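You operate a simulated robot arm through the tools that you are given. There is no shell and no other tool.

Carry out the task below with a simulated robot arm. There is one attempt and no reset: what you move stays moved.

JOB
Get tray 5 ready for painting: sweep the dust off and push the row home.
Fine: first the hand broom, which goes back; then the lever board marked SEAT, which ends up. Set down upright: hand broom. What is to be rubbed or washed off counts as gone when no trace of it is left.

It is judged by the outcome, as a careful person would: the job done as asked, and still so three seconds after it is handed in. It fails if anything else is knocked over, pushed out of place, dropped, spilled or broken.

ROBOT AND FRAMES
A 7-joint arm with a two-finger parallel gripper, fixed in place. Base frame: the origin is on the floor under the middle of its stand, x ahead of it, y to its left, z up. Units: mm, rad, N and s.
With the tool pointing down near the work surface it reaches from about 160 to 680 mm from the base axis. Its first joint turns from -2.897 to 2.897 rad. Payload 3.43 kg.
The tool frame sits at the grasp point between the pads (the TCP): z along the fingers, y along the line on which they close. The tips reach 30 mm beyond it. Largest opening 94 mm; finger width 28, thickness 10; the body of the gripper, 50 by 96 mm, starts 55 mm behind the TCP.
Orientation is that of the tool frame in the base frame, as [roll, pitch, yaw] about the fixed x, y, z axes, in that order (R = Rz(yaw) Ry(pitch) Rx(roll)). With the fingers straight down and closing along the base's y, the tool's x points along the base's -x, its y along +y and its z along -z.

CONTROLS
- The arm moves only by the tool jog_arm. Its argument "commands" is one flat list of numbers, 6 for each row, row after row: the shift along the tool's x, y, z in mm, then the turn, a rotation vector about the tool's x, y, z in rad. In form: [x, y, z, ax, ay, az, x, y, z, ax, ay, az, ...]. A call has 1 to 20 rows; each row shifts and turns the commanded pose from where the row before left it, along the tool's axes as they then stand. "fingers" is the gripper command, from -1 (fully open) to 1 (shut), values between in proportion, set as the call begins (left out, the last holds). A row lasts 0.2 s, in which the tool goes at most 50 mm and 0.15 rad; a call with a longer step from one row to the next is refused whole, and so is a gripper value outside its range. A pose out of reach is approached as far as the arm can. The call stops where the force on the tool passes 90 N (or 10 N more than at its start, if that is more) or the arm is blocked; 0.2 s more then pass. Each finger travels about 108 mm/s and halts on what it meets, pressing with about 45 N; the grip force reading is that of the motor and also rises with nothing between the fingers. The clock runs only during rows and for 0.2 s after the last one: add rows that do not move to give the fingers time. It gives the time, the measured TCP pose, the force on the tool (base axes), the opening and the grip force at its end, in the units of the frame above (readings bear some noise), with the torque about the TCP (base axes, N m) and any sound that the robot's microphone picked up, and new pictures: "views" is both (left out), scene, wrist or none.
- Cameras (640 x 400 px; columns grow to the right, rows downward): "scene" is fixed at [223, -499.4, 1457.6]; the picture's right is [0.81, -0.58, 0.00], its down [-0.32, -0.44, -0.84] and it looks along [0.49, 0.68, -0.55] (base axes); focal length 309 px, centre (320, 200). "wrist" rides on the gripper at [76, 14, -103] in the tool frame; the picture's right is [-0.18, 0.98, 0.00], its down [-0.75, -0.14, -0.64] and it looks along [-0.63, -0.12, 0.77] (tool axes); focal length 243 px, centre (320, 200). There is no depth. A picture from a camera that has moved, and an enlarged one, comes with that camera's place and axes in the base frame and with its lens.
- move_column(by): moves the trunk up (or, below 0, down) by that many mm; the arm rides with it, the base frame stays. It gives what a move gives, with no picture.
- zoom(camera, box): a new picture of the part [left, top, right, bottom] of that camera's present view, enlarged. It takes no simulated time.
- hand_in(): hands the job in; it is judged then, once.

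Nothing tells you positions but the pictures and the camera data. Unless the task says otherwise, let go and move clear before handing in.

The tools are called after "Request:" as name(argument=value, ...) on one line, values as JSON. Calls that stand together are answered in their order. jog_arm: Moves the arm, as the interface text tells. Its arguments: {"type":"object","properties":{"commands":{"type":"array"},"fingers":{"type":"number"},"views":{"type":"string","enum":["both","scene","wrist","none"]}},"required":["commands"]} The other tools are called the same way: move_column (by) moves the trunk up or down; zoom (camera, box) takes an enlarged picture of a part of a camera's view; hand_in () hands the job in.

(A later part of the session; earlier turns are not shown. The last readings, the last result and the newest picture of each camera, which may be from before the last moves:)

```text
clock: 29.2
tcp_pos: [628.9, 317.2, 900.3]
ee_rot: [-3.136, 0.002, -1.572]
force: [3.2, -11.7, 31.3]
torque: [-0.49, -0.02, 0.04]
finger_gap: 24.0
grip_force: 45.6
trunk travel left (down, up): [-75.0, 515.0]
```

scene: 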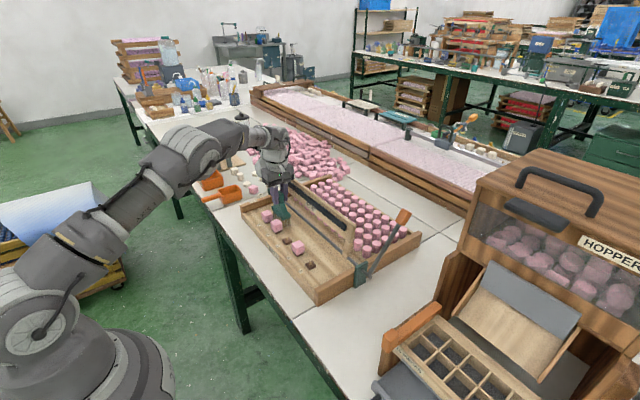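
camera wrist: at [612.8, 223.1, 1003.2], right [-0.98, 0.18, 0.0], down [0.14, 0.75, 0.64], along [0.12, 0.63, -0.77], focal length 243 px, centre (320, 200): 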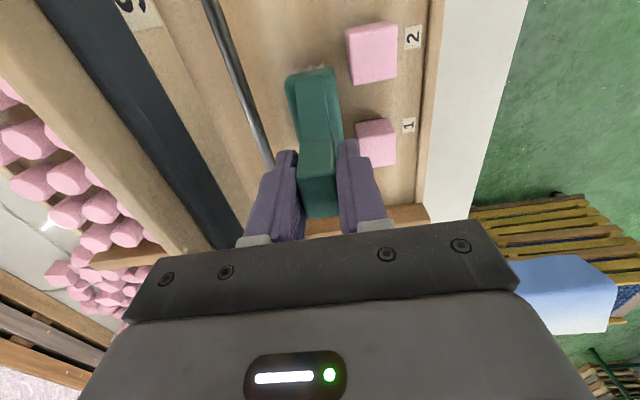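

It presses firmly now (31 N), so I'll ease off slightly, shift to x≈640 and sweep back.

Request:
jog_arm(commands=[0, 0, -1.2, 0, 0, 0, 0, -6, 0, 0, 0, 0, 0, -6, 0, 0, 0, 0, 15, 0, 0, 0, 0, 0, 15, 0, 0, 0, 0, 0, 15, 0, 0, 0, 0, 0, 15, 0, 0, 0, 0, 0, 15, 0, 0, 0, 0, 0, 15, 0, 0, 0, 0, 0, 0, 0, 0, 0, 0, 0])

```text
clock: 31.4
tcp_pos: [640.1, 227.9, 899.1]
ee_rot: [3.14, -0.002, -1.571]
force: [-0.7, -2.3, 1.3]
torque: [-0.03, 0.02, 0.0]
finger_gap: 23.9
grip_force: 45.6
trunk travel left (down, up): [-75.0, 515.0]
camera wrist: at [625.9, 151.4, 1001.8], right [-0.98, 0.19, 0.0], down [0.14, 0.75, 0.64], along [0.12, 0.63, -0.77], focal length 243 px, centre (320, 200)
```

scene: 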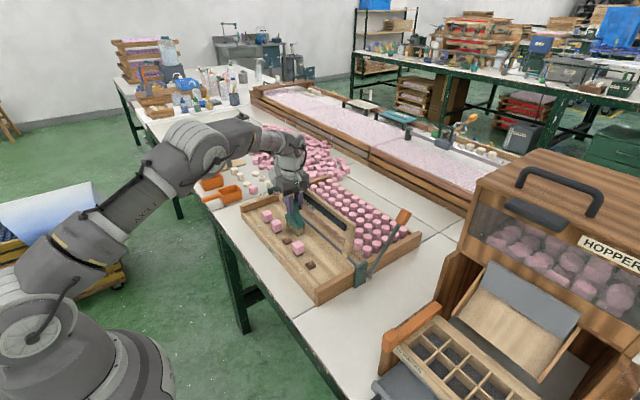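
wrist: 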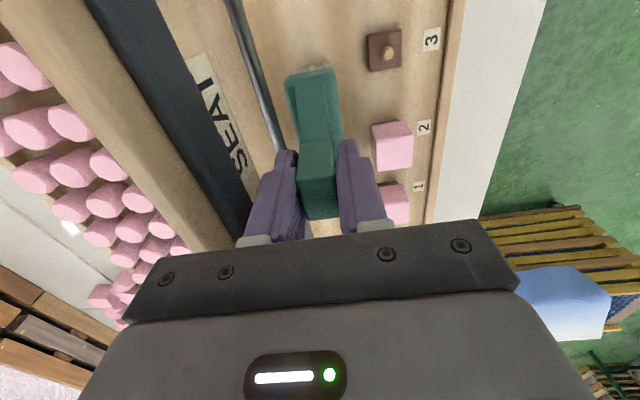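

Light contact continues; I'll finish the x≈640 pass towards the near end.

Request:
jog_arm(commands=[15, 0, 0.5, 0, 0, 0, 15, 0, 0, 0, 0, 0, 15, 0, 0, 0, 0, 0, 15, 0, 0, 0, 0, 0, 15, 0, 0, 0, 0, 0, 15, 0, 0, 0, 0, 0, 15, 0, 0, 0, 0, 0, 15, 0, 0, 0, 0, 0, 0, 0, 0, 0, 0, 0])

```text
clock: 33.4
tcp_pos: [638.5, 109.5, 898.3]
ee_rot: [-3.138, 0.001, -1.572]
force: [1.2, 4.7, 16.0]
torque: [0.12, -0.02, 0.01]
finger_gap: 23.9
grip_force: 44.8
trunk travel left (down, up): [-75.0, 515.0]
camera wrist: at [624.7, 33.2, 1001.5], right [-0.98, 0.18, 0.0], down [0.14, 0.75, 0.64], along [0.12, 0.63, -0.77], focal length 243 px, centre (320, 200)
```

scene: 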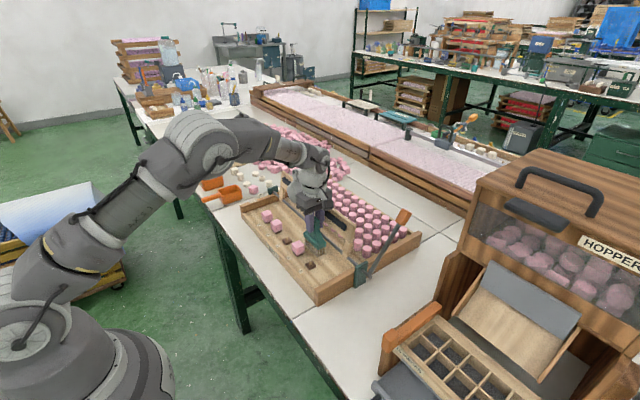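
wrist: 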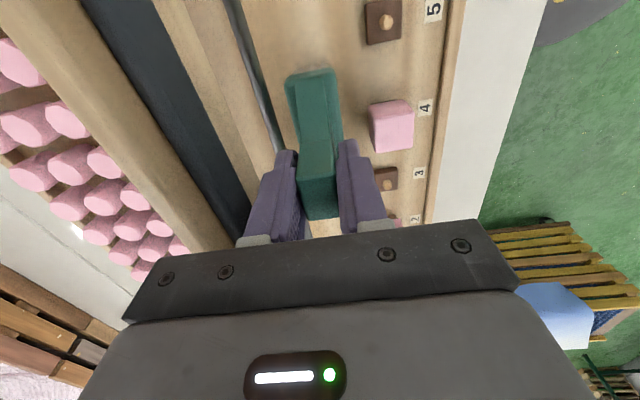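

Now I'll lift straight up clear of everything and inspect the floor.

Request:
jog_arm(commands=[0, 0, -20, 0, 0, 0, 0, 0, -40, 0, 0, 0, 0, 0, -45, 0, 0, 0, 0, 0, -45, 0, 0, 0, 20, 30, 0, 0, 0, 0, 20, 40, 0, 0, 0, 0, 30, 30, 0, 0, 0, 0, 0, 0, 0, 0, 0, 0])

```text
clock: 35.2
tcp_pos: [538.5, 42.3, 1045.8]
ee_rot: [-3.141, 0.001, -1.569]
force: [0.4, -0.2, -2.0]
torque: [0.0, -0.02, 0.0]
finger_gap: 23.6
grip_force: 44.7
trunk travel left (down, up): [-75.0, 515.0]
camera wrist: at [523.0, -35.1, 1148.6], right [-0.98, 0.18, 0.0], down [0.14, 0.75, 0.64], along [0.12, 0.63, -0.77], focal length 243 px, centre (320, 200)
```

scene: 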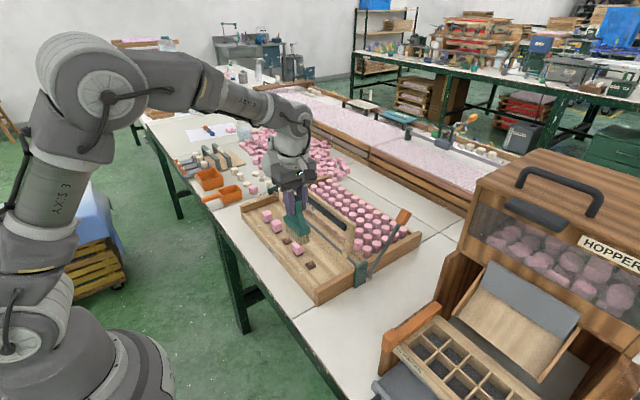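
wrist: 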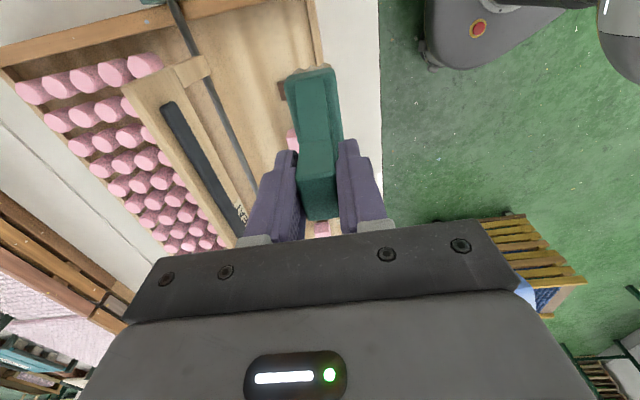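

The broom is in the way of the view, so I'll carry on towards its home, turn it back, and check the tray from there.

Request:
jog_arm(commands=[40, 0, 0, 0, 0, 0, 45, 0, 0, 0, 0, 0, 45, 0, 0, 0, 0, 0, 45, 0, 0, 0, 0, 0, 45, 0, 0, 0, 0, 0, 16, 0, 0, 0, 0, 0, 0, 0, 0, 0, 0, 0.1428, 0, 0, 0, 0, 0, 0.1428, 0, 0, 0, 0, 0, 0.1428, 0, 0, 0, 0, 0, 0.1428, 0, 0, 0, 0, 0, 0.1428, 0, 0, 0, 0, 0, 0.1428, 0, 0, 0, 0, 0, 0.1428, 0, 0, 0, 0, 0, 0.1428, 0, 0, 0, 0, 0, 0.1428, 0, 0, 0, 0, 0, 0.1428, 0, 0, 0, 0, 0, 0.1428, 0, 0, 0, 0, 0, 0])

```text
clock: 39.0
tcp_pos: [539.3, -197.1, 1048.7]
ee_rot: [-3.14, -0.001, 3.139]
force: [0.2, 0.4, -2.6]
torque: [0.02, 0.02, 0.0]
finger_gap: 23.6
grip_force: 45.0
trunk travel left (down, up): [-75.0, 515.0]
camera wrist: at [463.9, -182.8, 1150.9], right [0.19, 0.98, 0.0], down [0.75, -0.14, 0.64], along [0.63, -0.12, -0.77], focal length 243 px, centre (320, 200)
```

scene: 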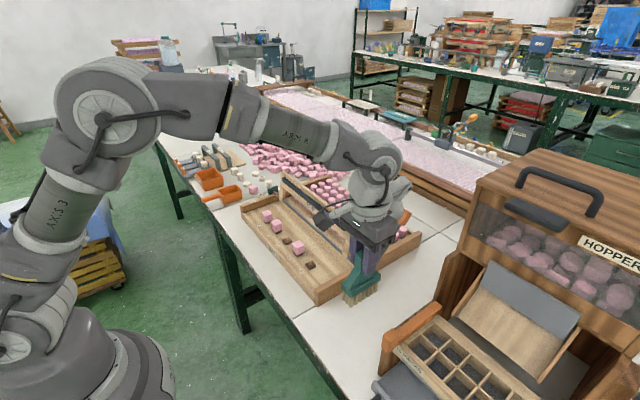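
wrist: 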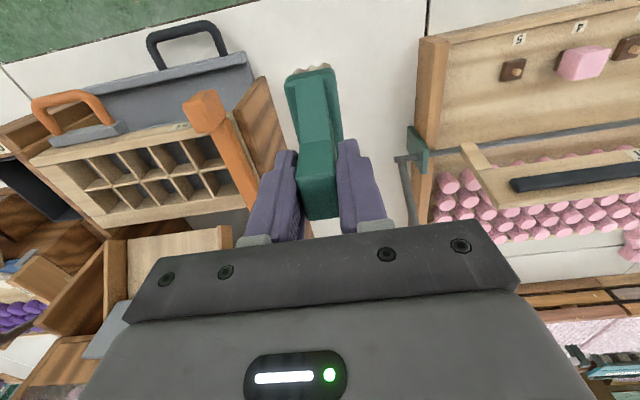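

Request:
zoom(camera="scene", box=[240, 180, 350, 280])

Request:
zoom(camera="wrist", box=[410, 20, 640, 160])

```text
4.00 times, centred on (295, 230) of scene
camera zoom: at [223.0, -499.4, 1457.6], right [0.81, -0.58, 0.0], down [-0.32, -0.44, -0.84], along [0.49, 0.68, -0.55], focal length 1236 px, centre (420, 80)
```

zoom: 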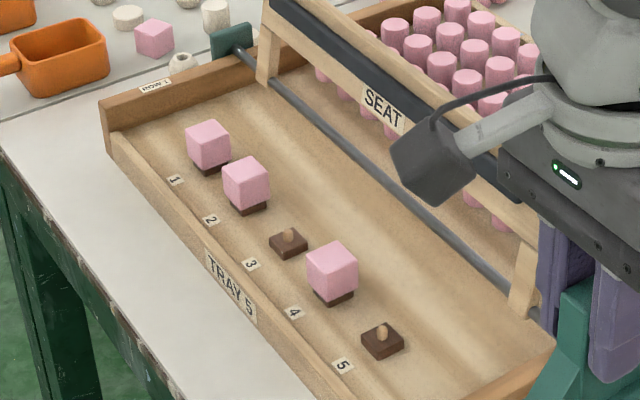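

```text
2.78 times, centred on (525, 90) of wrist
camera zoom: at [463.9, -182.8, 1150.9], right [0.19, 0.98, 0.0], down [0.75, -0.14, 0.64], along [0.63, -0.12, -0.77], focal length 675 px, centre (-250, 506)
```

zoom: 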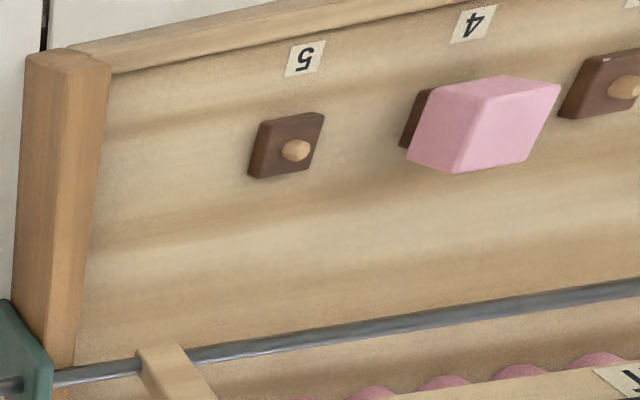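

The floor is clean with no trace of dust, and the blocks and pegs haven't been disturbed. Now I'll put the broom back where it stood, at TCP (619.6, -194.0, ~871).

Request:
jog_arm(commands=[-40, 1.5, 0, 0, 0, 0, -40.3, 1.6, 0, 0, 0, 0, 0, 0, 40, 0, 0, 0, 0, 0, 40, 0, 0, 0, 0, 0, 40, 0, 0, 0, 0, 0, 30, 0, 0, 0, 0, 0, 15, 0, 0, 0, 0, 0, 0, 0, 0, 0, 0, 0, 0, 0, 0, 0])

```text
clock: 41.0
tcp_pos: [618.4, -194.8, 883.2]
ee_rot: [3.141, 0.0, 3.141]
force: [-0.4, 0.1, -1.0]
torque: [0.0, 0.02, 0.01]
finger_gap: 23.7
grip_force: 45.2
trunk travel left (down, up): [-75.0, 515.0]
camera wrist: at [542.7, -180.4, 985.3], right [0.18, 0.98, 0.0], down [0.75, -0.14, 0.64], along [0.63, -0.12, -0.77], focal length 243 px, centre (320, 200)
```

scene: 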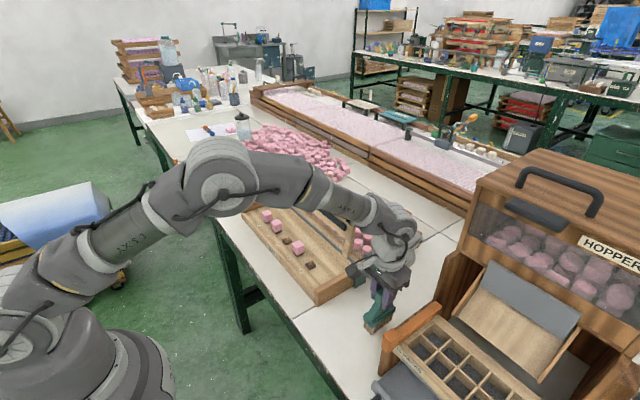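
wrist: 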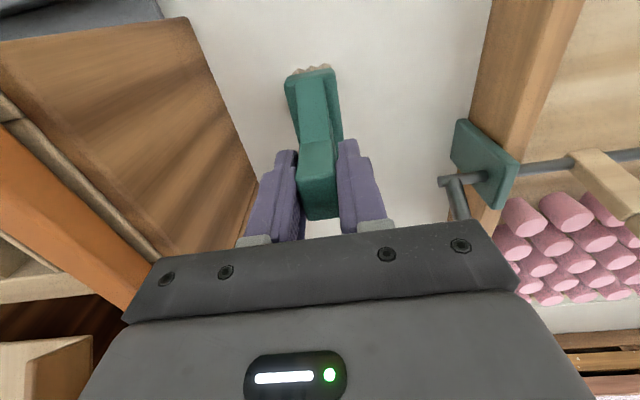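

Request:
jog_arm(commands=[-1, 0.7, 6, 0, 0, 0, 0, 0, 4, 0, 0, 0, 0, 0, 1, 0, 0, 0, 0, 0, 0, 0, 0, 0], views="none")

```text
clock: 42.0
tcp_pos: [621.3, -192.9, 873.6]
ee_rot: [3.141, -0.001, -3.141]
force: [0.6, -0.7, -1.0]
torque: [0.05, 0.01, 0.02]
finger_gap: 23.5
grip_force: 44.7
trunk travel left (down, up): [-75.0, 515.0]
```

No contact yet, so I'll lower in small steps.

Request:
jog_arm(commands=[0.5, -0.3, 1.5, 0, 0, 0, 0, 0, 0, 0, 0, 0], views="none")

```text
clock: 42.6
tcp_pos: [619.4, -194.3, 872.6]
ee_rot: [3.141, 0.0, 3.141]
force: [0.2, 0.4, -2.0]
torque: [0.02, -0.03, 0.0]
finger_gap: 23.9
grip_force: 45.2
trunk travel left (down, up): [-75.0, 515.0]
```

Request:
jog_arm(commands=[0, 0, 1, 0, 0, 0, 0, 0, 0, 0, 0, 0], views="none")

```text
clock: 43.2
tcp_pos: [620.1, -194.3, 871.3]
ee_rot: [3.141, 0.0, -3.141]
force: [-1.1, 0.7, -1.5]
torque: [0.02, 0.01, 0.01]
finger_gap: 23.7
grip_force: 45.4
trunk travel left (down, up): [-75.0, 515.0]
```

Request:
jog_arm(commands=[0, 0, 1, 0, 0, 0, 0, 0, 0, 0, 0, 0], views="none")

```text
clock: 43.8
tcp_pos: [619.7, -193.7, 869.8]
ee_rot: [-3.141, 0.001, -3.141]
force: [0.6, 0.4, -1.4]
torque: [-0.03, -0.02, -0.01]
finger_gap: 24.0
grip_force: 45.2
trunk travel left (down, up): [-75.0, 515.0]
```

Request:
jog_arm(commands=[0, 0, 1, 0, 0, 0, 0, 0, 0, 0, 0, 0], views="none")

```text
clock: 44.4
tcp_pos: [619.3, -194.2, 869.4]
ee_rot: [-3.141, 0.001, 3.14]
force: [0.7, -0.9, 8.1]
torque: [-0.04, 0.36, -0.02]
finger_gap: 23.8
grip_force: 44.8
trunk travel left (down, up): [-75.0, 515.0]
```

The bristles now touch the bench (8 N). I'll open gently and let it settle.

Request:
jog_arm(commands=[0, 0, 0, 0, 0, 0, 0, 0, 0, 0, 0, 0, 0, 0, 0, 0, 0, 0], fingers=-0.1)

```text
clock: 45.2
tcp_pos: [620.3, -193.9, 867.7]
ee_rot: [3.141, 0.0, -3.141]
force: [-0.3, 0.9, 0.0]
torque: [0.02, -0.03, 0.0]
finger_gap: 51.5
grip_force: 0.0
trunk travel left (down, up): [-75.0, 515.0]
camera wrist: at [543.6, -179.2, 970.6], right [0.18, 0.98, 0.0], down [0.75, -0.14, 0.64], along [0.63, -0.12, -0.77], focal length 243 px, centre (320, 200)
```

scene: 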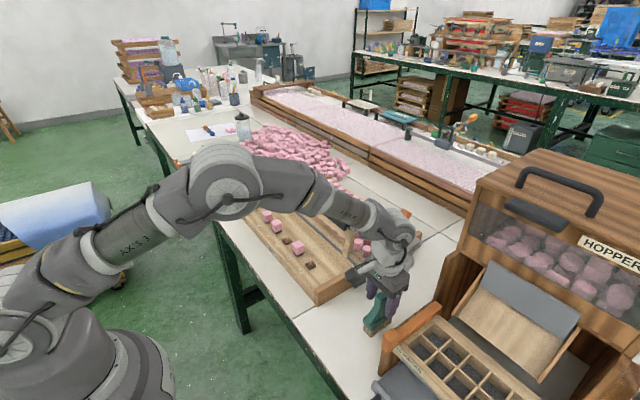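
wrist: 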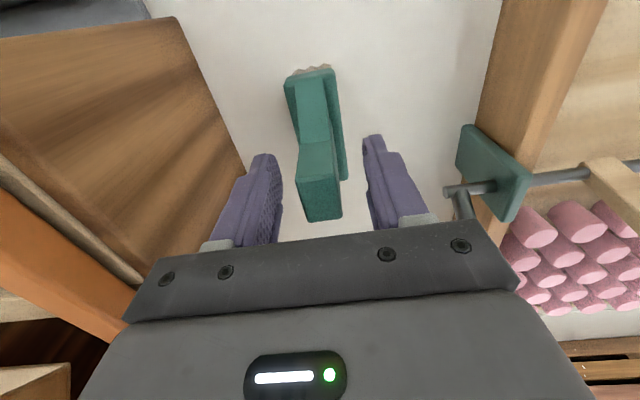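

The broom stands free and upright on its spot. I'll raise straight up and away to study the lever next.

Request:
jog_arm(commands=[0, 0, -30, 0, 0, 0, 0, 0, -40, 0, 0, 0, 0, 0, -40, 0, 0, 0, 0, 0, -40, 0, 0, 0, 20, 20, -40, 0, 0, 0, 20, 25, -35, 0, 0, 0, 20, 25, -35, 0, 0, 0, 0, 0, 0, 0, 0, 0])

```text
clock: 47.0
tcp_pos: [560.4, -124.6, 1128.4]
ee_rot: [-3.141, -0.001, -3.141]
force: [0.1, -0.1, 0.3]
torque: [0.02, 0.05, -0.03]
finger_gap: 51.6
grip_force: 0.2
trunk travel left (down, up): [-75.0, 515.0]
camera wrist: at [485.3, -110.5, 1230.1], right [0.18, 0.98, 0.0], down [0.75, -0.14, 0.64], along [0.63, -0.12, -0.77], focal length 243 px, centre (320, 200)
```

scene: 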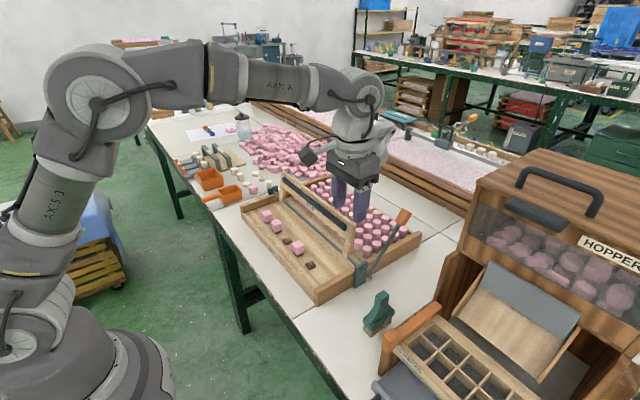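
wrist: 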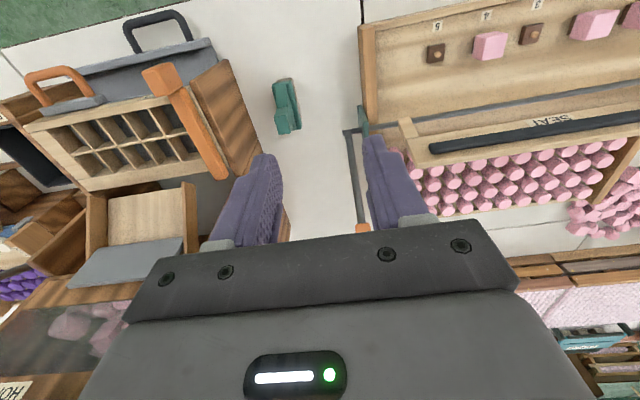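

The lever shaft shows between the fingers; zooming for its geometry.

Request:
zoom(camera="wrist", box=[300, 110, 420, 240])

Request:
zoom(camera="scene", box=[330, 195, 430, 300])

Request:
zoom(camera="scene", box=[350, 280, 414, 344])

```text
3.08 times, centred on (360, 175) of wrist
camera zoom: at [485.3, -110.5, 1230.1], right [0.18, 0.98, 0.0], down [0.75, -0.14, 0.64], along [0.63, -0.12, -0.77], focal length 746 px, centre (197, 277)
```

zoom: 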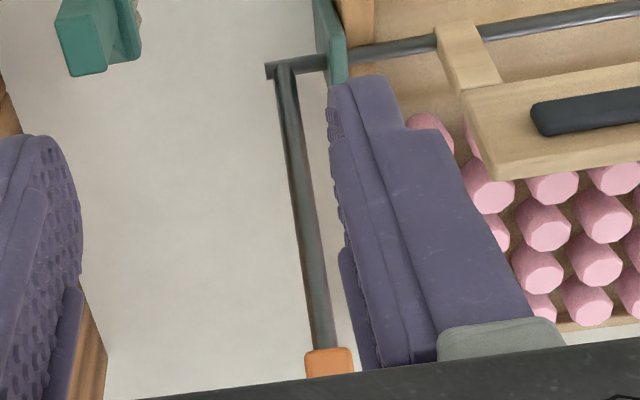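

```text
3.81 times, centred on (380, 248) of scene
camera zoom: at [223.0, -499.4, 1457.6], right [0.81, -0.58, 0.0], down [-0.32, -0.44, -0.84], along [0.49, 0.68, -0.55], focal length 1177 px, centre (91, 19)
```

zoom: 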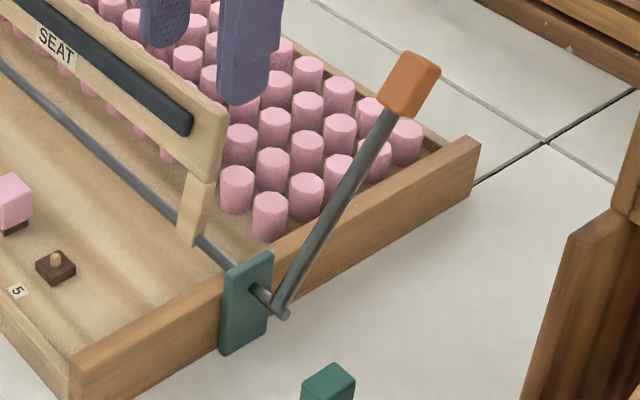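

```text
6.25 times, centred on (382, 312) of scene
camera zoom: at [223.0, -499.4, 1457.6], right [0.81, -0.58, 0.0], down [-0.32, -0.44, -0.84], along [0.49, 0.68, -0.55], focal length 1931 px, centre (-68, -500)
```

zoom: 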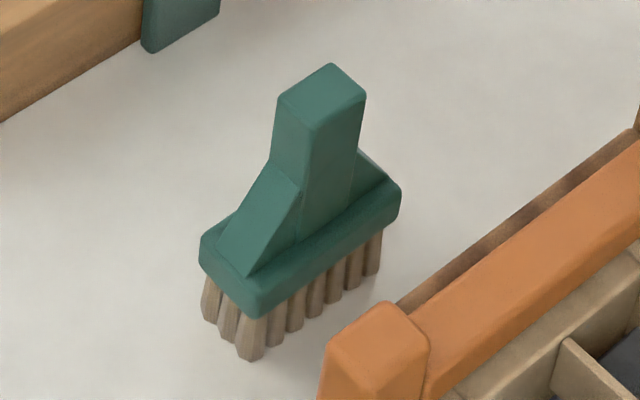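

The lever pivots at about (678, -95, 822). Its shaft leans back 32°, ending in an orange handle centred near (780, -95, 980). I'll tilt the tool about 40° outward and come to a pre-grasp point in front of the handle.

Request:
jog_arm(commands=[0, 0, 0, 0, -0.14, 0, 0, 0, 0, 0, -0.14, 0, 0, 0, 0, 0, -0.14, 0, 0, 0, 0, 0, -0.14, 0, 0, 0, 0, 0, -0.14, 0, -18.1, 7.4, 43.7, 0, 0, 0, -18.1, 7.4, 43.7, 0, 0, 0, -18.1, 7.4, 40, 0, 0, 0, 0, 7.4, 0, 0, 0, 0, 0, 0, 0, 0, 0, 0], fingers=-0.4)

```text
clock: 49.2
tcp_pos: [686.1, -93.3, 1065.6]
ee_rot: [-3.141, 0.7, 3.141]
force: [0.4, -0.3, 0.3]
torque: [0.0, 0.0, -0.02]
finger_gap: 65.8
grip_force: 0.0
trunk travel left (down, up): [-75.0, 515.0]
camera wrist: at [561.3, -80.3, 1095.0], right [0.14, 0.98, 0.12], down [0.16, -0.14, 0.98], along [0.98, -0.12, -0.18], focal length 243 px, centre (320, 200)
```

scene: 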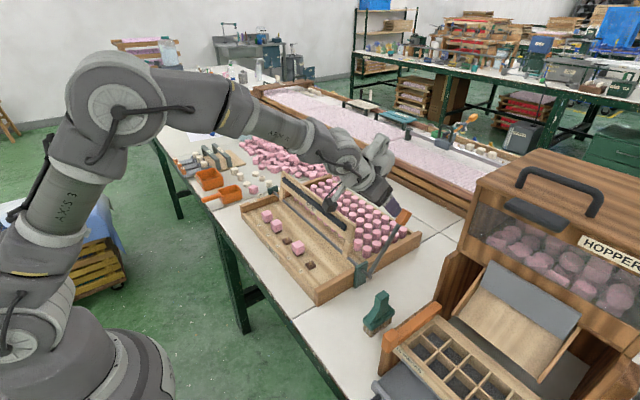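
wrist: 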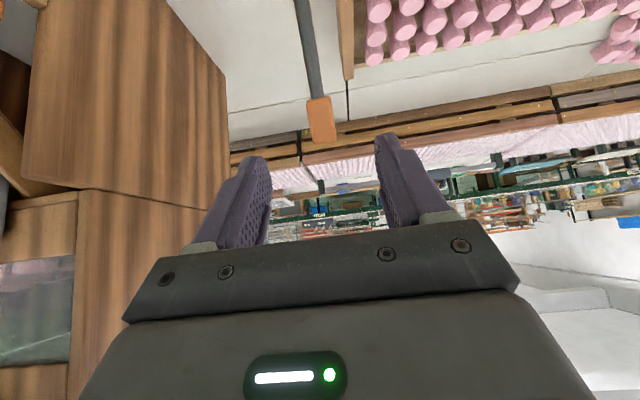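

Request:
zoom(camera="wrist", box=[260, 0, 390, 160])

Request:
zoom(camera="scene", box=[320, 130, 430, 300])

```text
2.50 times, centred on (325, 80) of wrist
camera zoom: at [561.3, -80.3, 1095.0], right [0.14, 0.98, 0.12], down [0.16, -0.14, 0.98], along [0.98, -0.12, -0.18], focal length 606 px, centre (308, 500)
```

zoom: 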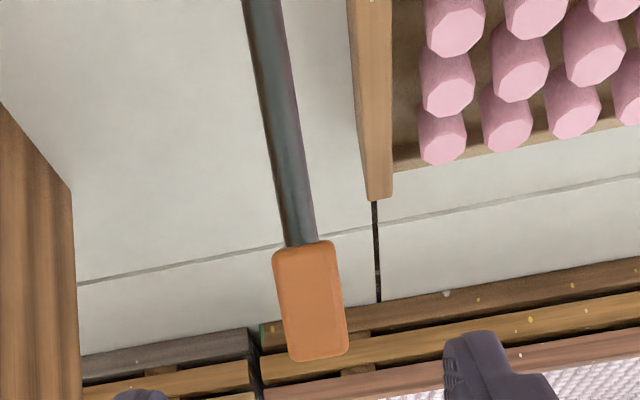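

```text
2.35 times, centred on (375, 215) of scene
camera zoom: at [223.0, -499.4, 1457.6], right [0.81, -0.58, 0.0], down [-0.32, -0.44, -0.84], along [0.49, 0.68, -0.55], focal length 727 px, centre (191, 165)
```

zoom: 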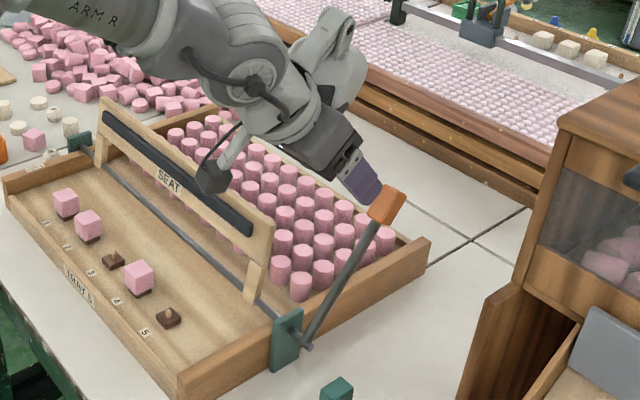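

The handle is about 22 mm wide, centred near (780, -95.5, 977). Moving in along the approach line with the fingers straddling it.

Request:
jog_arm(commands=[-14.8, -2.2, 20, 0, 0, 0, 0, 0, 35, 0, 0, 0, 0, 0, 35, 0, 0, 0, 0, 0, 25, 0, 0, 0, 0, 0, 13, 0, 0, 0, 0, 0, 0, 0, 0, 0])

```text
clock: 50.6
tcp_pos: [778.5, -96.0, 976.7]
ee_rot: [-3.141, 0.701, 3.14]
force: [0.1, 0.7, 0.4]
torque: [0.02, 0.03, -0.02]
finger_gap: 65.8
grip_force: 0.0
trunk travel left (down, up): [-75.0, 515.0]
camera wrist: at [654.1, -80.9, 1005.4], right [0.14, 0.98, 0.12], down [0.16, -0.14, 0.98], along [0.98, -0.12, -0.18], focal length 243 px, centre (320, 200)
```

scene: 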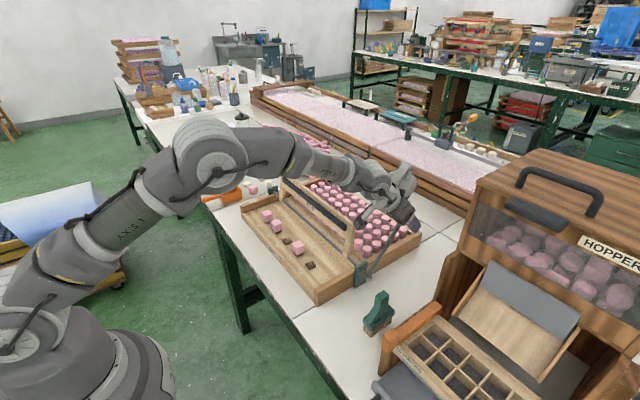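
wrist: 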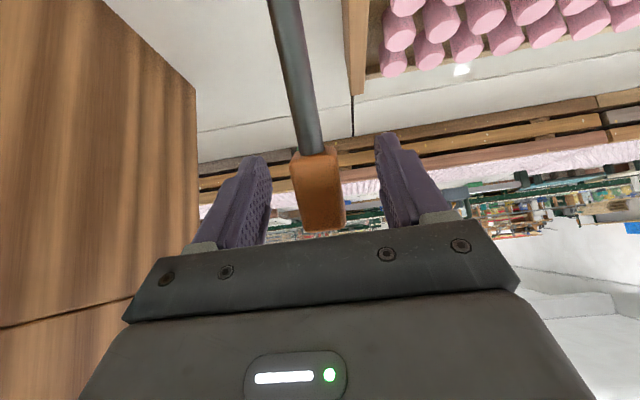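

The handle is centred between the fingers at the TCP. Closing on it.

Request:
jog_arm(commands=[0, 0, 0, 0, 0, 0, 0, 0, 0, 0, 0, 0, 0, 0, 0, 0, 0, 0, 0, 0, 0, 0, 0, 0], fingers=1)

```text
clock: 51.6
tcp_pos: [779.1, -95.9, 977.2]
ee_rot: [-3.141, 0.7, 3.141]
force: [0.5, -2.4, -0.2]
torque: [-0.08, -0.06, 0.02]
finger_gap: 28.3
grip_force: 44.8
trunk travel left (down, up): [-75.0, 515.0]
camera wrist: at [654.0, -81.5, 1005.6], right [0.14, 0.98, 0.12], down [0.16, -0.14, 0.98], along [0.98, -0.12, -0.18], focal length 243 px, centre (320, 200)
```

scene: 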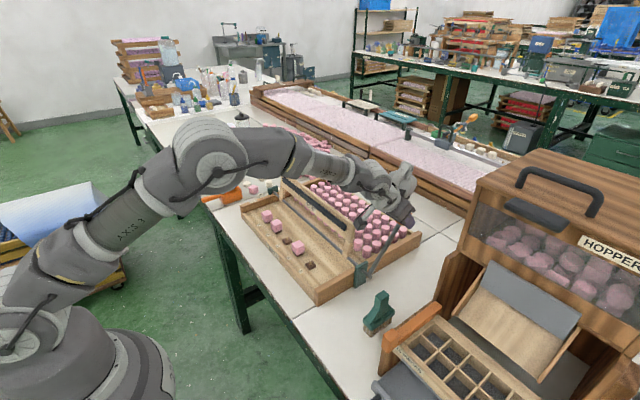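
wrist: 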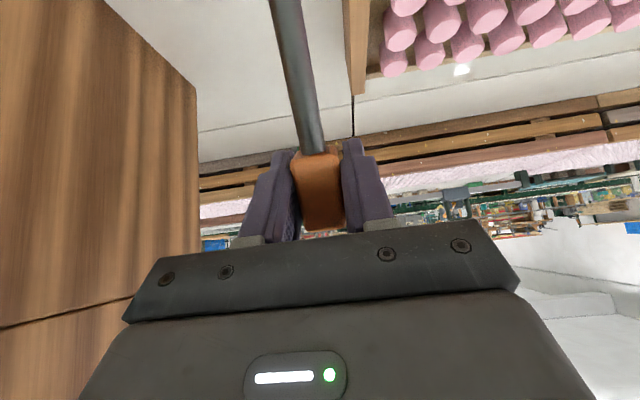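

The handle is gripped. I'll pull it along the arc about the pivot (radius ≈185 mm) towards the robot with fixed tool tilt, letting it pivot between the pads. A short first section, to check the forces.

Request:
jog_arm(commands=[7.94, 0, -21.46, 0, 0, 0, 10.44, 0, -20.04, 0, 0, 0, 12.67, 0, -18.65, 0, 0, 0, 0, 0, 0, 0, 0, 0])

```text
clock: 52.6
tcp_pos: [716.6, -95.8, 1004.9]
ee_rot: [3.14, 0.699, 3.141]
force: [0.6, -0.6, -9.0]
torque: [-0.07, -0.49, 0.06]
finger_gap: 28.5
grip_force: 45.1
trunk travel left (down, up): [-75.0, 515.0]
camera wrist: at [592.9, -81.6, 1033.1], right [0.14, 0.98, 0.12], down [0.17, -0.14, 0.98], along [0.98, -0.12, -0.18], focal length 243 px, centre (320, 200)
```

scene: 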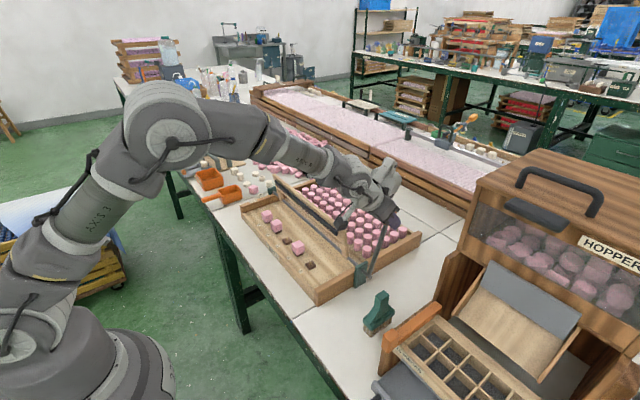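
wrist: 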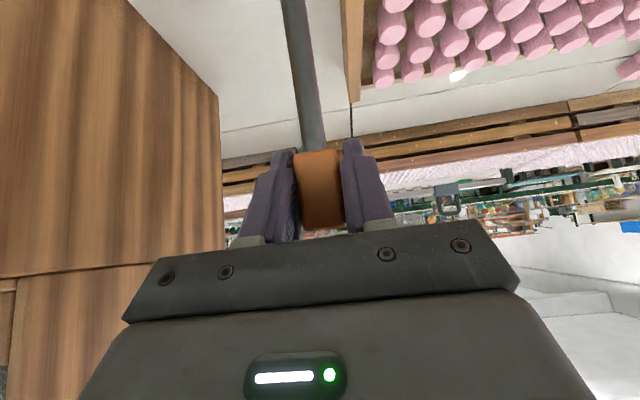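

The board follows and forces are low (9 N downward, so my radius is a touch large). Continuing the arc with a small correction.

Request:
jog_arm(commands=[16.3, 0, -15.4, 0, 0, 0, 16.9, 0, -15.02, 0, 0, 0, 18.55, 0, -12.75, 0, 0, 0, 20.06, 0, -10.49, 0, 0, 0, 0, 0, 0, 0, 0, 0])

```text
clock: 53.8
tcp_pos: [624.9, -96.8, 1000.7]
ee_rot: [-3.141, 0.703, -3.138]
force: [-0.8, 8.9, 17.6]
torque: [-0.03, -1.01, 0.05]
finger_gap: 28.3
grip_force: 44.7
trunk travel left (down, up): [-75.0, 515.0]
camera wrist: at [500.1, -81.8, 1029.3], right [0.14, 0.98, 0.12], down [0.16, -0.14, 0.98], along [0.98, -0.12, -0.18], focal length 243 px, centre (320, 200)
```

scene: 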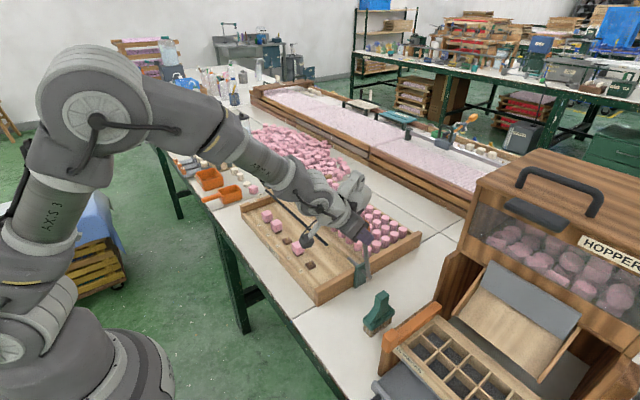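
wrist: 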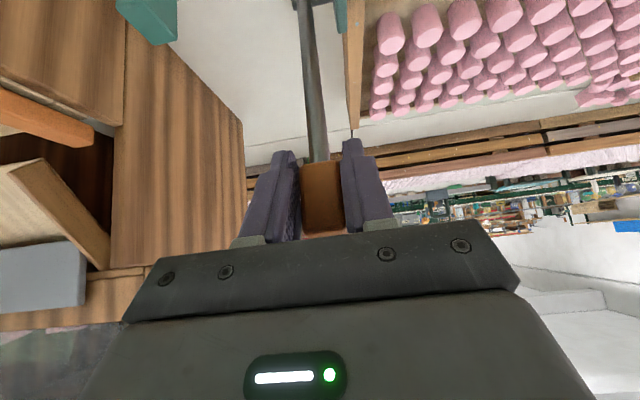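

Board is about 50° down, with low forces. I'll continue in smaller steps, watching for contact with the blocks.

Request:
jog_arm(commands=[18.5, 0, -8.4, 0, 0, 0, 18.92, 0, -4.7, 0, 0, 0, 0, 0, 0, 0, 0, 0])

```text
clock: 54.6
tcp_pos: [585.3, -95.5, 981.5]
ee_rot: [-3.141, 0.699, -3.14]
force: [-1.1, 7.1, 7.8]
torque: [-0.12, -0.69, -0.07]
finger_gap: 28.0
grip_force: 45.1
trunk travel left (down, up): [-75.0, 515.0]
camera wrist: at [461.8, -81.5, 1012.1], right [0.14, 0.98, 0.12], down [0.16, -0.14, 0.98], along [0.98, -0.12, -0.18], focal length 243 px, centre (320, 200)
```

scene: 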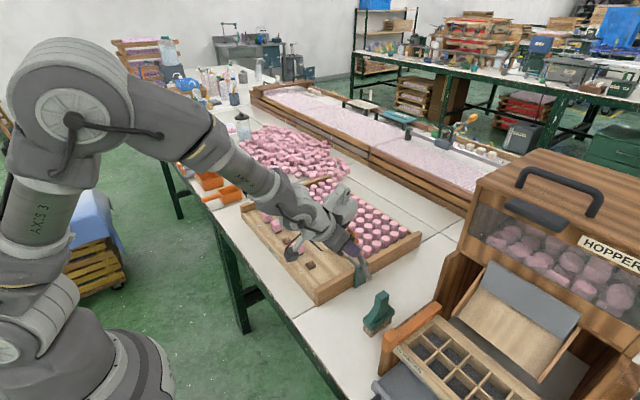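
wrist: 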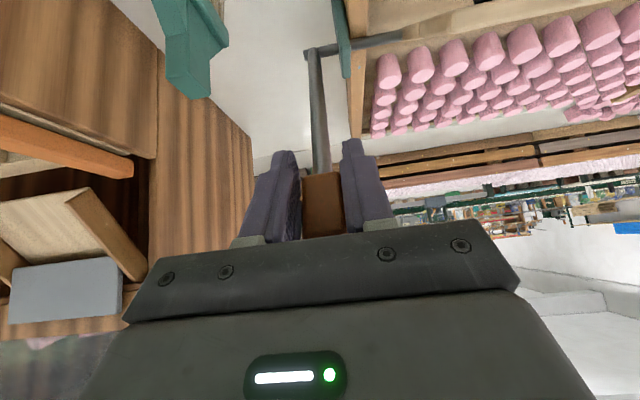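

Request:
zoom(camera="scene", box=[230, 170, 390, 300])

```text
3.08 times, centred on (310, 235) of scene
camera zoom: at [223.0, -499.4, 1457.6], right [0.81, -0.58, 0.0], down [-0.32, -0.44, -0.84], along [0.49, 0.68, -0.55], focal length 951 px, centre (351, 92)
```

zoom: 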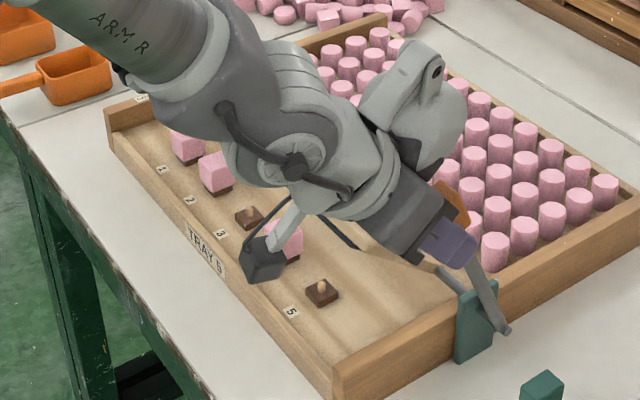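

The arm hides the board from the scene camera, so I'll go by force: small steps down the arc with readings.

Request:
jog_arm(commands=[15.35, 0, -1.95, 0, 0, 0, 8, 0, -0.4, 0, 0, 0, 0, 0, 0, 0, 0, 0], views="none")

Request:
jog_arm(commands=[8, 0, -0.4, 0, 0, 0, 0, 0, 0, 0, 0, 0], views="none")

```text
clock: 55.4
tcp_pos: [568.3, -96.6, 970.7]
ee_rot: [-3.141, 0.701, -3.139]
force: [-4.7, 5.9, 16.3]
torque: [-0.09, -1.26, 0.05]
finger_gap: 28.1
grip_force: 44.8
trunk travel left (down, up): [-75.0, 515.0]
```

```text
clock: 56.0
tcp_pos: [561.9, -97.2, 967.5]
ee_rot: [-3.14, 0.702, -3.139]
force: [-4.7, 8.4, 17.1]
torque: [-0.12, -1.32, 0.01]
finger_gap: 28.4
grip_force: 44.4
trunk travel left (down, up): [-75.0, 515.0]
```

Request:
jog_arm(commands=[7.5, 0, -1.2, 0, 0, 0, 8, 0, 0.4, 0, 0, 0, 0, 0, 0, 0, 0, 0], views="both")

```text
clock: 56.8
tcp_pos: [551.2, -95.9, 956.2]
ee_rot: [3.141, 0.699, -3.14]
force: [2.5, 7.7, 6.2]
torque: [-0.17, -1.24, 0.03]
finger_gap: 28.1
grip_force: 45.1
trunk travel left (down, up): [-75.0, 515.0]
camera wrist: at [426.5, -81.6, 985.6], right [0.14, 0.98, 0.12], down [0.16, -0.14, 0.98], along [0.98, -0.12, -0.18], focal length 243 px, centre (320, 200)
```

scene: 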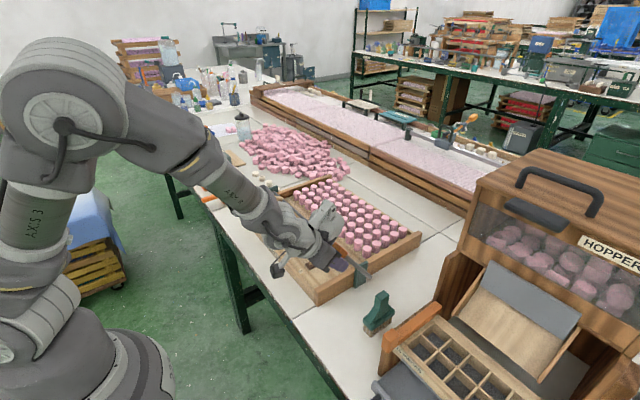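
wrist: 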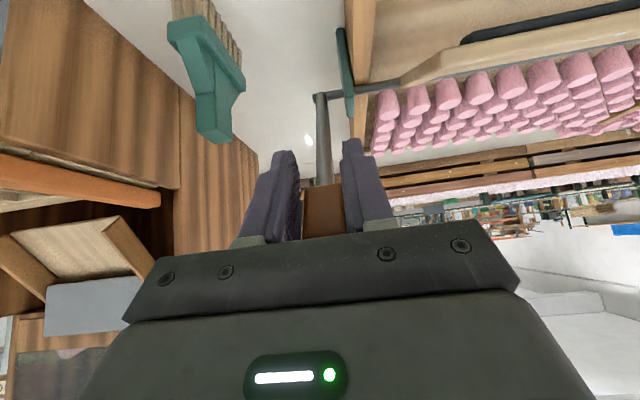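

The wrist camera now sees the board nearly down, with its black pad underneath. Zooming to see where it is relative to the blocks.

Request:
zoom(camera="wrist", box=[320, 0, 640, 160])

Request:
zoom(camera="scene", box=[230, 150, 390, 300])

```text
2.00 times, centred on (480, 80) of wrist
camera zoom: at [426.5, -81.6, 985.6], right [0.14, 0.98, 0.12], down [0.16, -0.14, 0.98], along [0.98, -0.12, -0.18], focal length 485 px, centre (0, 440)
```

zoom: 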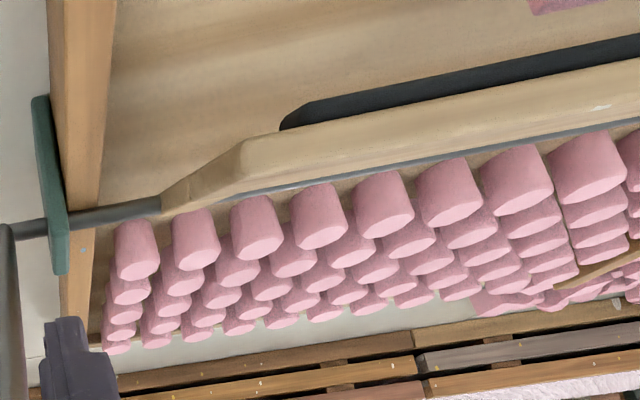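

```text
2.67 times, centred on (310, 225) of scene
camera zoom: at [223.0, -499.4, 1457.6], right [0.81, -0.58, 0.0], down [-0.32, -0.44, -0.84], along [0.49, 0.68, -0.55], focal length 824 px, centre (347, 133)
```

zoom: 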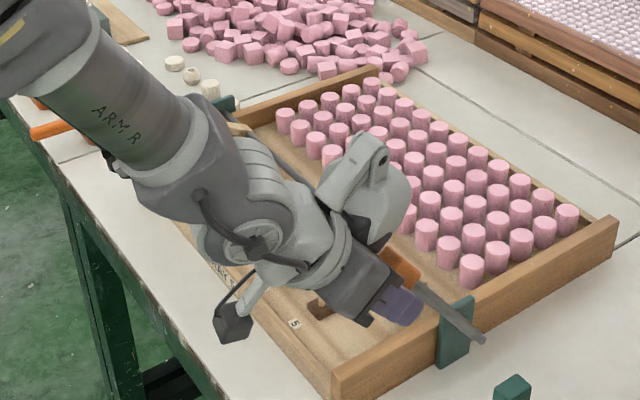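

Still a gap above the blocks, so I'll continue in small arc steps.

Request:
jog_arm(commands=[11.55, 0, 0.99, 0, 0, 0, 0, 0, 0, 0, 0, 0], views="none")

Request:
jog_arm(commands=[9.6, 0, 1.46, 0, 0, 0, 0, 0, 0, 0, 0, 0], views="both")

```text
clock: 57.4
tcp_pos: [544.0, -96.3, 949.8]
ee_rot: [3.141, 0.701, -3.14]
force: [1.4, 10.2, 7.2]
torque: [-0.17, -1.3, 0.02]
finger_gap: 28.0
grip_force: 45.5
trunk travel left (down, up): [-75.0, 515.0]
```

```text
clock: 58.0
tcp_pos: [535.8, -96.4, 941.2]
ee_rot: [3.141, 0.702, -3.139]
force: [-6.9, 8.5, 13.0]
torque: [-0.08, -1.29, -0.01]
finger_gap: 28.1
grip_force: 45.0
trunk travel left (down, up): [-75.0, 515.0]
camera wrist: at [412.0, -81.5, 970.9], right [0.14, 0.98, 0.12], down [0.16, -0.14, 0.98], along [0.98, -0.12, -0.18], focal length 243 px, centre (320, 200)
```

scene: 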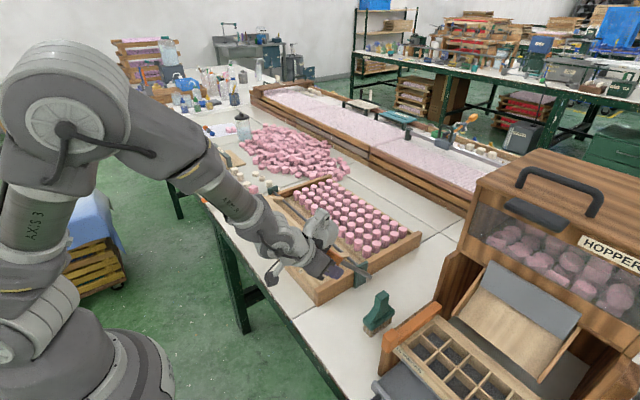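
wrist: 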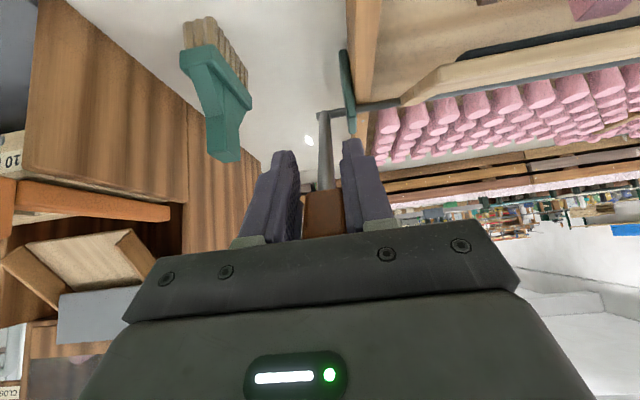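

Request:
zoom(camera="wrist", box=[400, 0, 640, 120])

Request:
jog_arm(commands=[9.49, 0, 1.95, 0, 0, 0, 0, 0, 0, 0, 0, 0], views="wrist")

```text
2.67 times, centred on (520, 60) of wrist
camera zoom: at [412.0, -81.5, 970.9], right [0.14, 0.98, 0.12], down [0.16, -0.14, 0.98], along [0.98, -0.12, -0.18], focal length 647 px, centre (-213, 573)
```

zoom: 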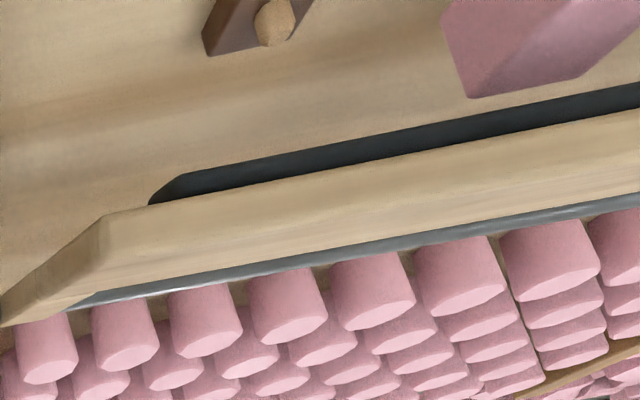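

```text
clock: 58.6
tcp_pos: [530.3, -96.5, 933.3]
ee_rot: [-3.141, 0.703, -3.14]
force: [-8.6, 4.9, 14.1]
torque: [-0.13, -1.27, 0.02]
finger_gap: 28.0
grip_force: 45.5
trunk travel left (down, up): [-75.0, 515.0]
camera wrist: at [405.8, -81.5, 962.9], right [0.14, 0.98, 0.12], down [0.16, -0.14, 0.98], along [0.98, -0.12, -0.18], focal length 243 px, centre (320, 200)
```

wrist: 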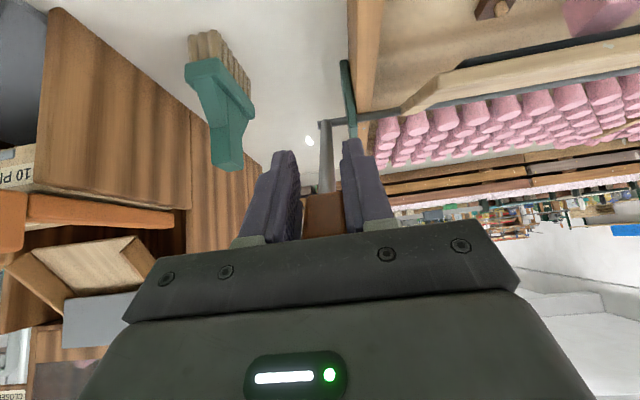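

Still only light, friction-level forces; continuing.

Request:
jog_arm(commands=[9.38, 0, 2.3, 0, 0, 0, 0, 0, 0, 0, 0, 0], views="none")

Request:
jog_arm(commands=[5, 0, 1.5, 0, 0, 0, 0, 0, 0, 0, 0, 0], views="wrist")

Request:
zoom(camera="wrist", box=[400, 0, 640, 120])

```text
clock: 59.2
tcp_pos: [525.0, -96.1, 926.8]
ee_rot: [3.142, 0.7, -3.138]
force: [-0.1, 8.0, 7.6]
torque: [-0.16, -1.33, 0.02]
finger_gap: 28.2
grip_force: 44.6
trunk travel left (down, up): [-75.0, 515.0]
```

```text
clock: 59.8
tcp_pos: [521.6, -95.3, 922.1]
ee_rot: [-3.14, 0.701, -3.14]
force: [-1.0, 10.5, 5.8]
torque: [-0.22, -1.27, -0.11]
finger_gap: 28.1
grip_force: 44.8
trunk travel left (down, up): [-75.0, 515.0]
camera wrist: at [397.2, -81.6, 951.7], right [0.14, 0.98, 0.12], down [0.16, -0.14, 0.98], along [0.98, -0.12, -0.18], focal length 243 px, centre (320, 200)
```

wrist: 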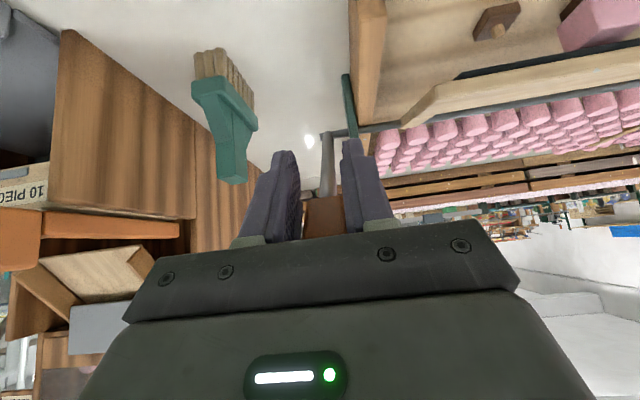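

```text
2.67 times, centred on (520, 60) of wrist
camera zoom: at [397.2, -81.6, 951.7], right [0.14, 0.98, 0.12], down [0.16, -0.14, 0.98], along [0.98, -0.12, -0.18], focal length 647 px, centre (-213, 573)
```

zoom: 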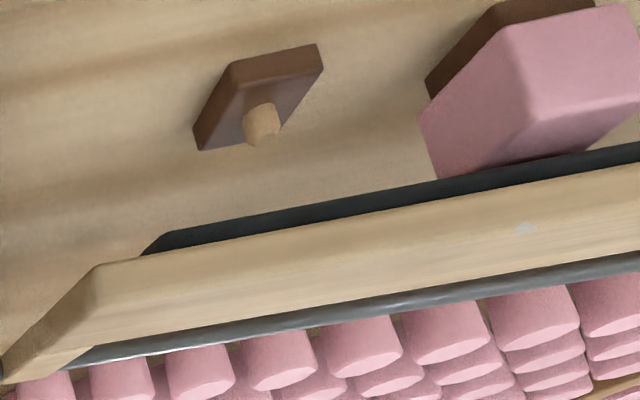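

The pad is just about to meet the block tops. I'll press on slowly, watching the resistance.

Request:
jog_arm(commands=[7.93, 0, 2.74, 0, 0, 0, 0, 0, 0, 0, 0, 0], views="none")

Request:
jog_arm(commands=[4, 0, 1.5, 0, 0, 0, 0, 0, 0, 0, 0, 0], views="wrist")

Request:
zoom(camera="wrist", box=[400, 0, 640, 120])

```text
clock: 60.4
tcp_pos: [516.9, -96.0, 915.4]
ee_rot: [-3.14, 0.701, 3.141]
force: [1.4, 5.6, 12.8]
torque: [-0.14, -1.19, -0.06]
finger_gap: 28.5
grip_force: 44.9
trunk travel left (down, up): [-75.0, 515.0]
```

```text
clock: 61.0
tcp_pos: [514.6, -95.9, 911.3]
ee_rot: [3.141, 0.702, -3.141]
force: [-4.4, 3.8, 14.7]
torque: [-0.15, -1.1, 0.04]
finger_gap: 28.3
grip_force: 44.8
trunk travel left (down, up): [-75.0, 515.0]
camera wrist: at [389.7, -81.6, 940.5], right [0.14, 0.98, 0.12], down [0.16, -0.14, 0.98], along [0.98, -0.12, -0.18], focal length 243 px, centre (320, 200)
```

wrist: 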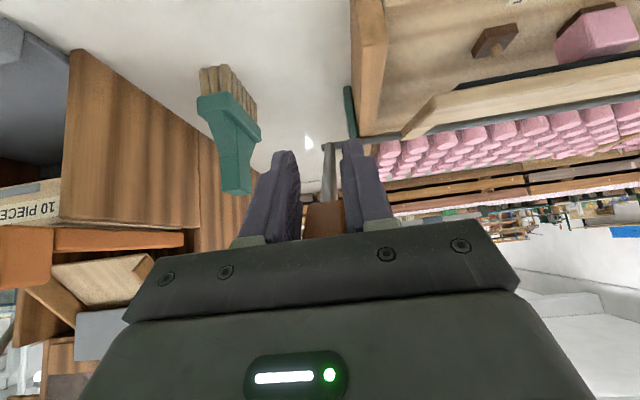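

```text
2.67 times, centred on (520, 60) of wrist
camera zoom: at [389.7, -81.6, 940.5], right [0.14, 0.98, 0.12], down [0.16, -0.14, 0.98], along [0.98, -0.12, -0.18], focal length 647 px, centre (-213, 573)
```

zoom: 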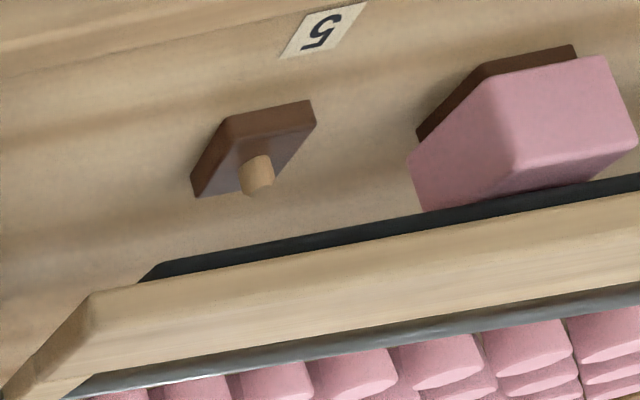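

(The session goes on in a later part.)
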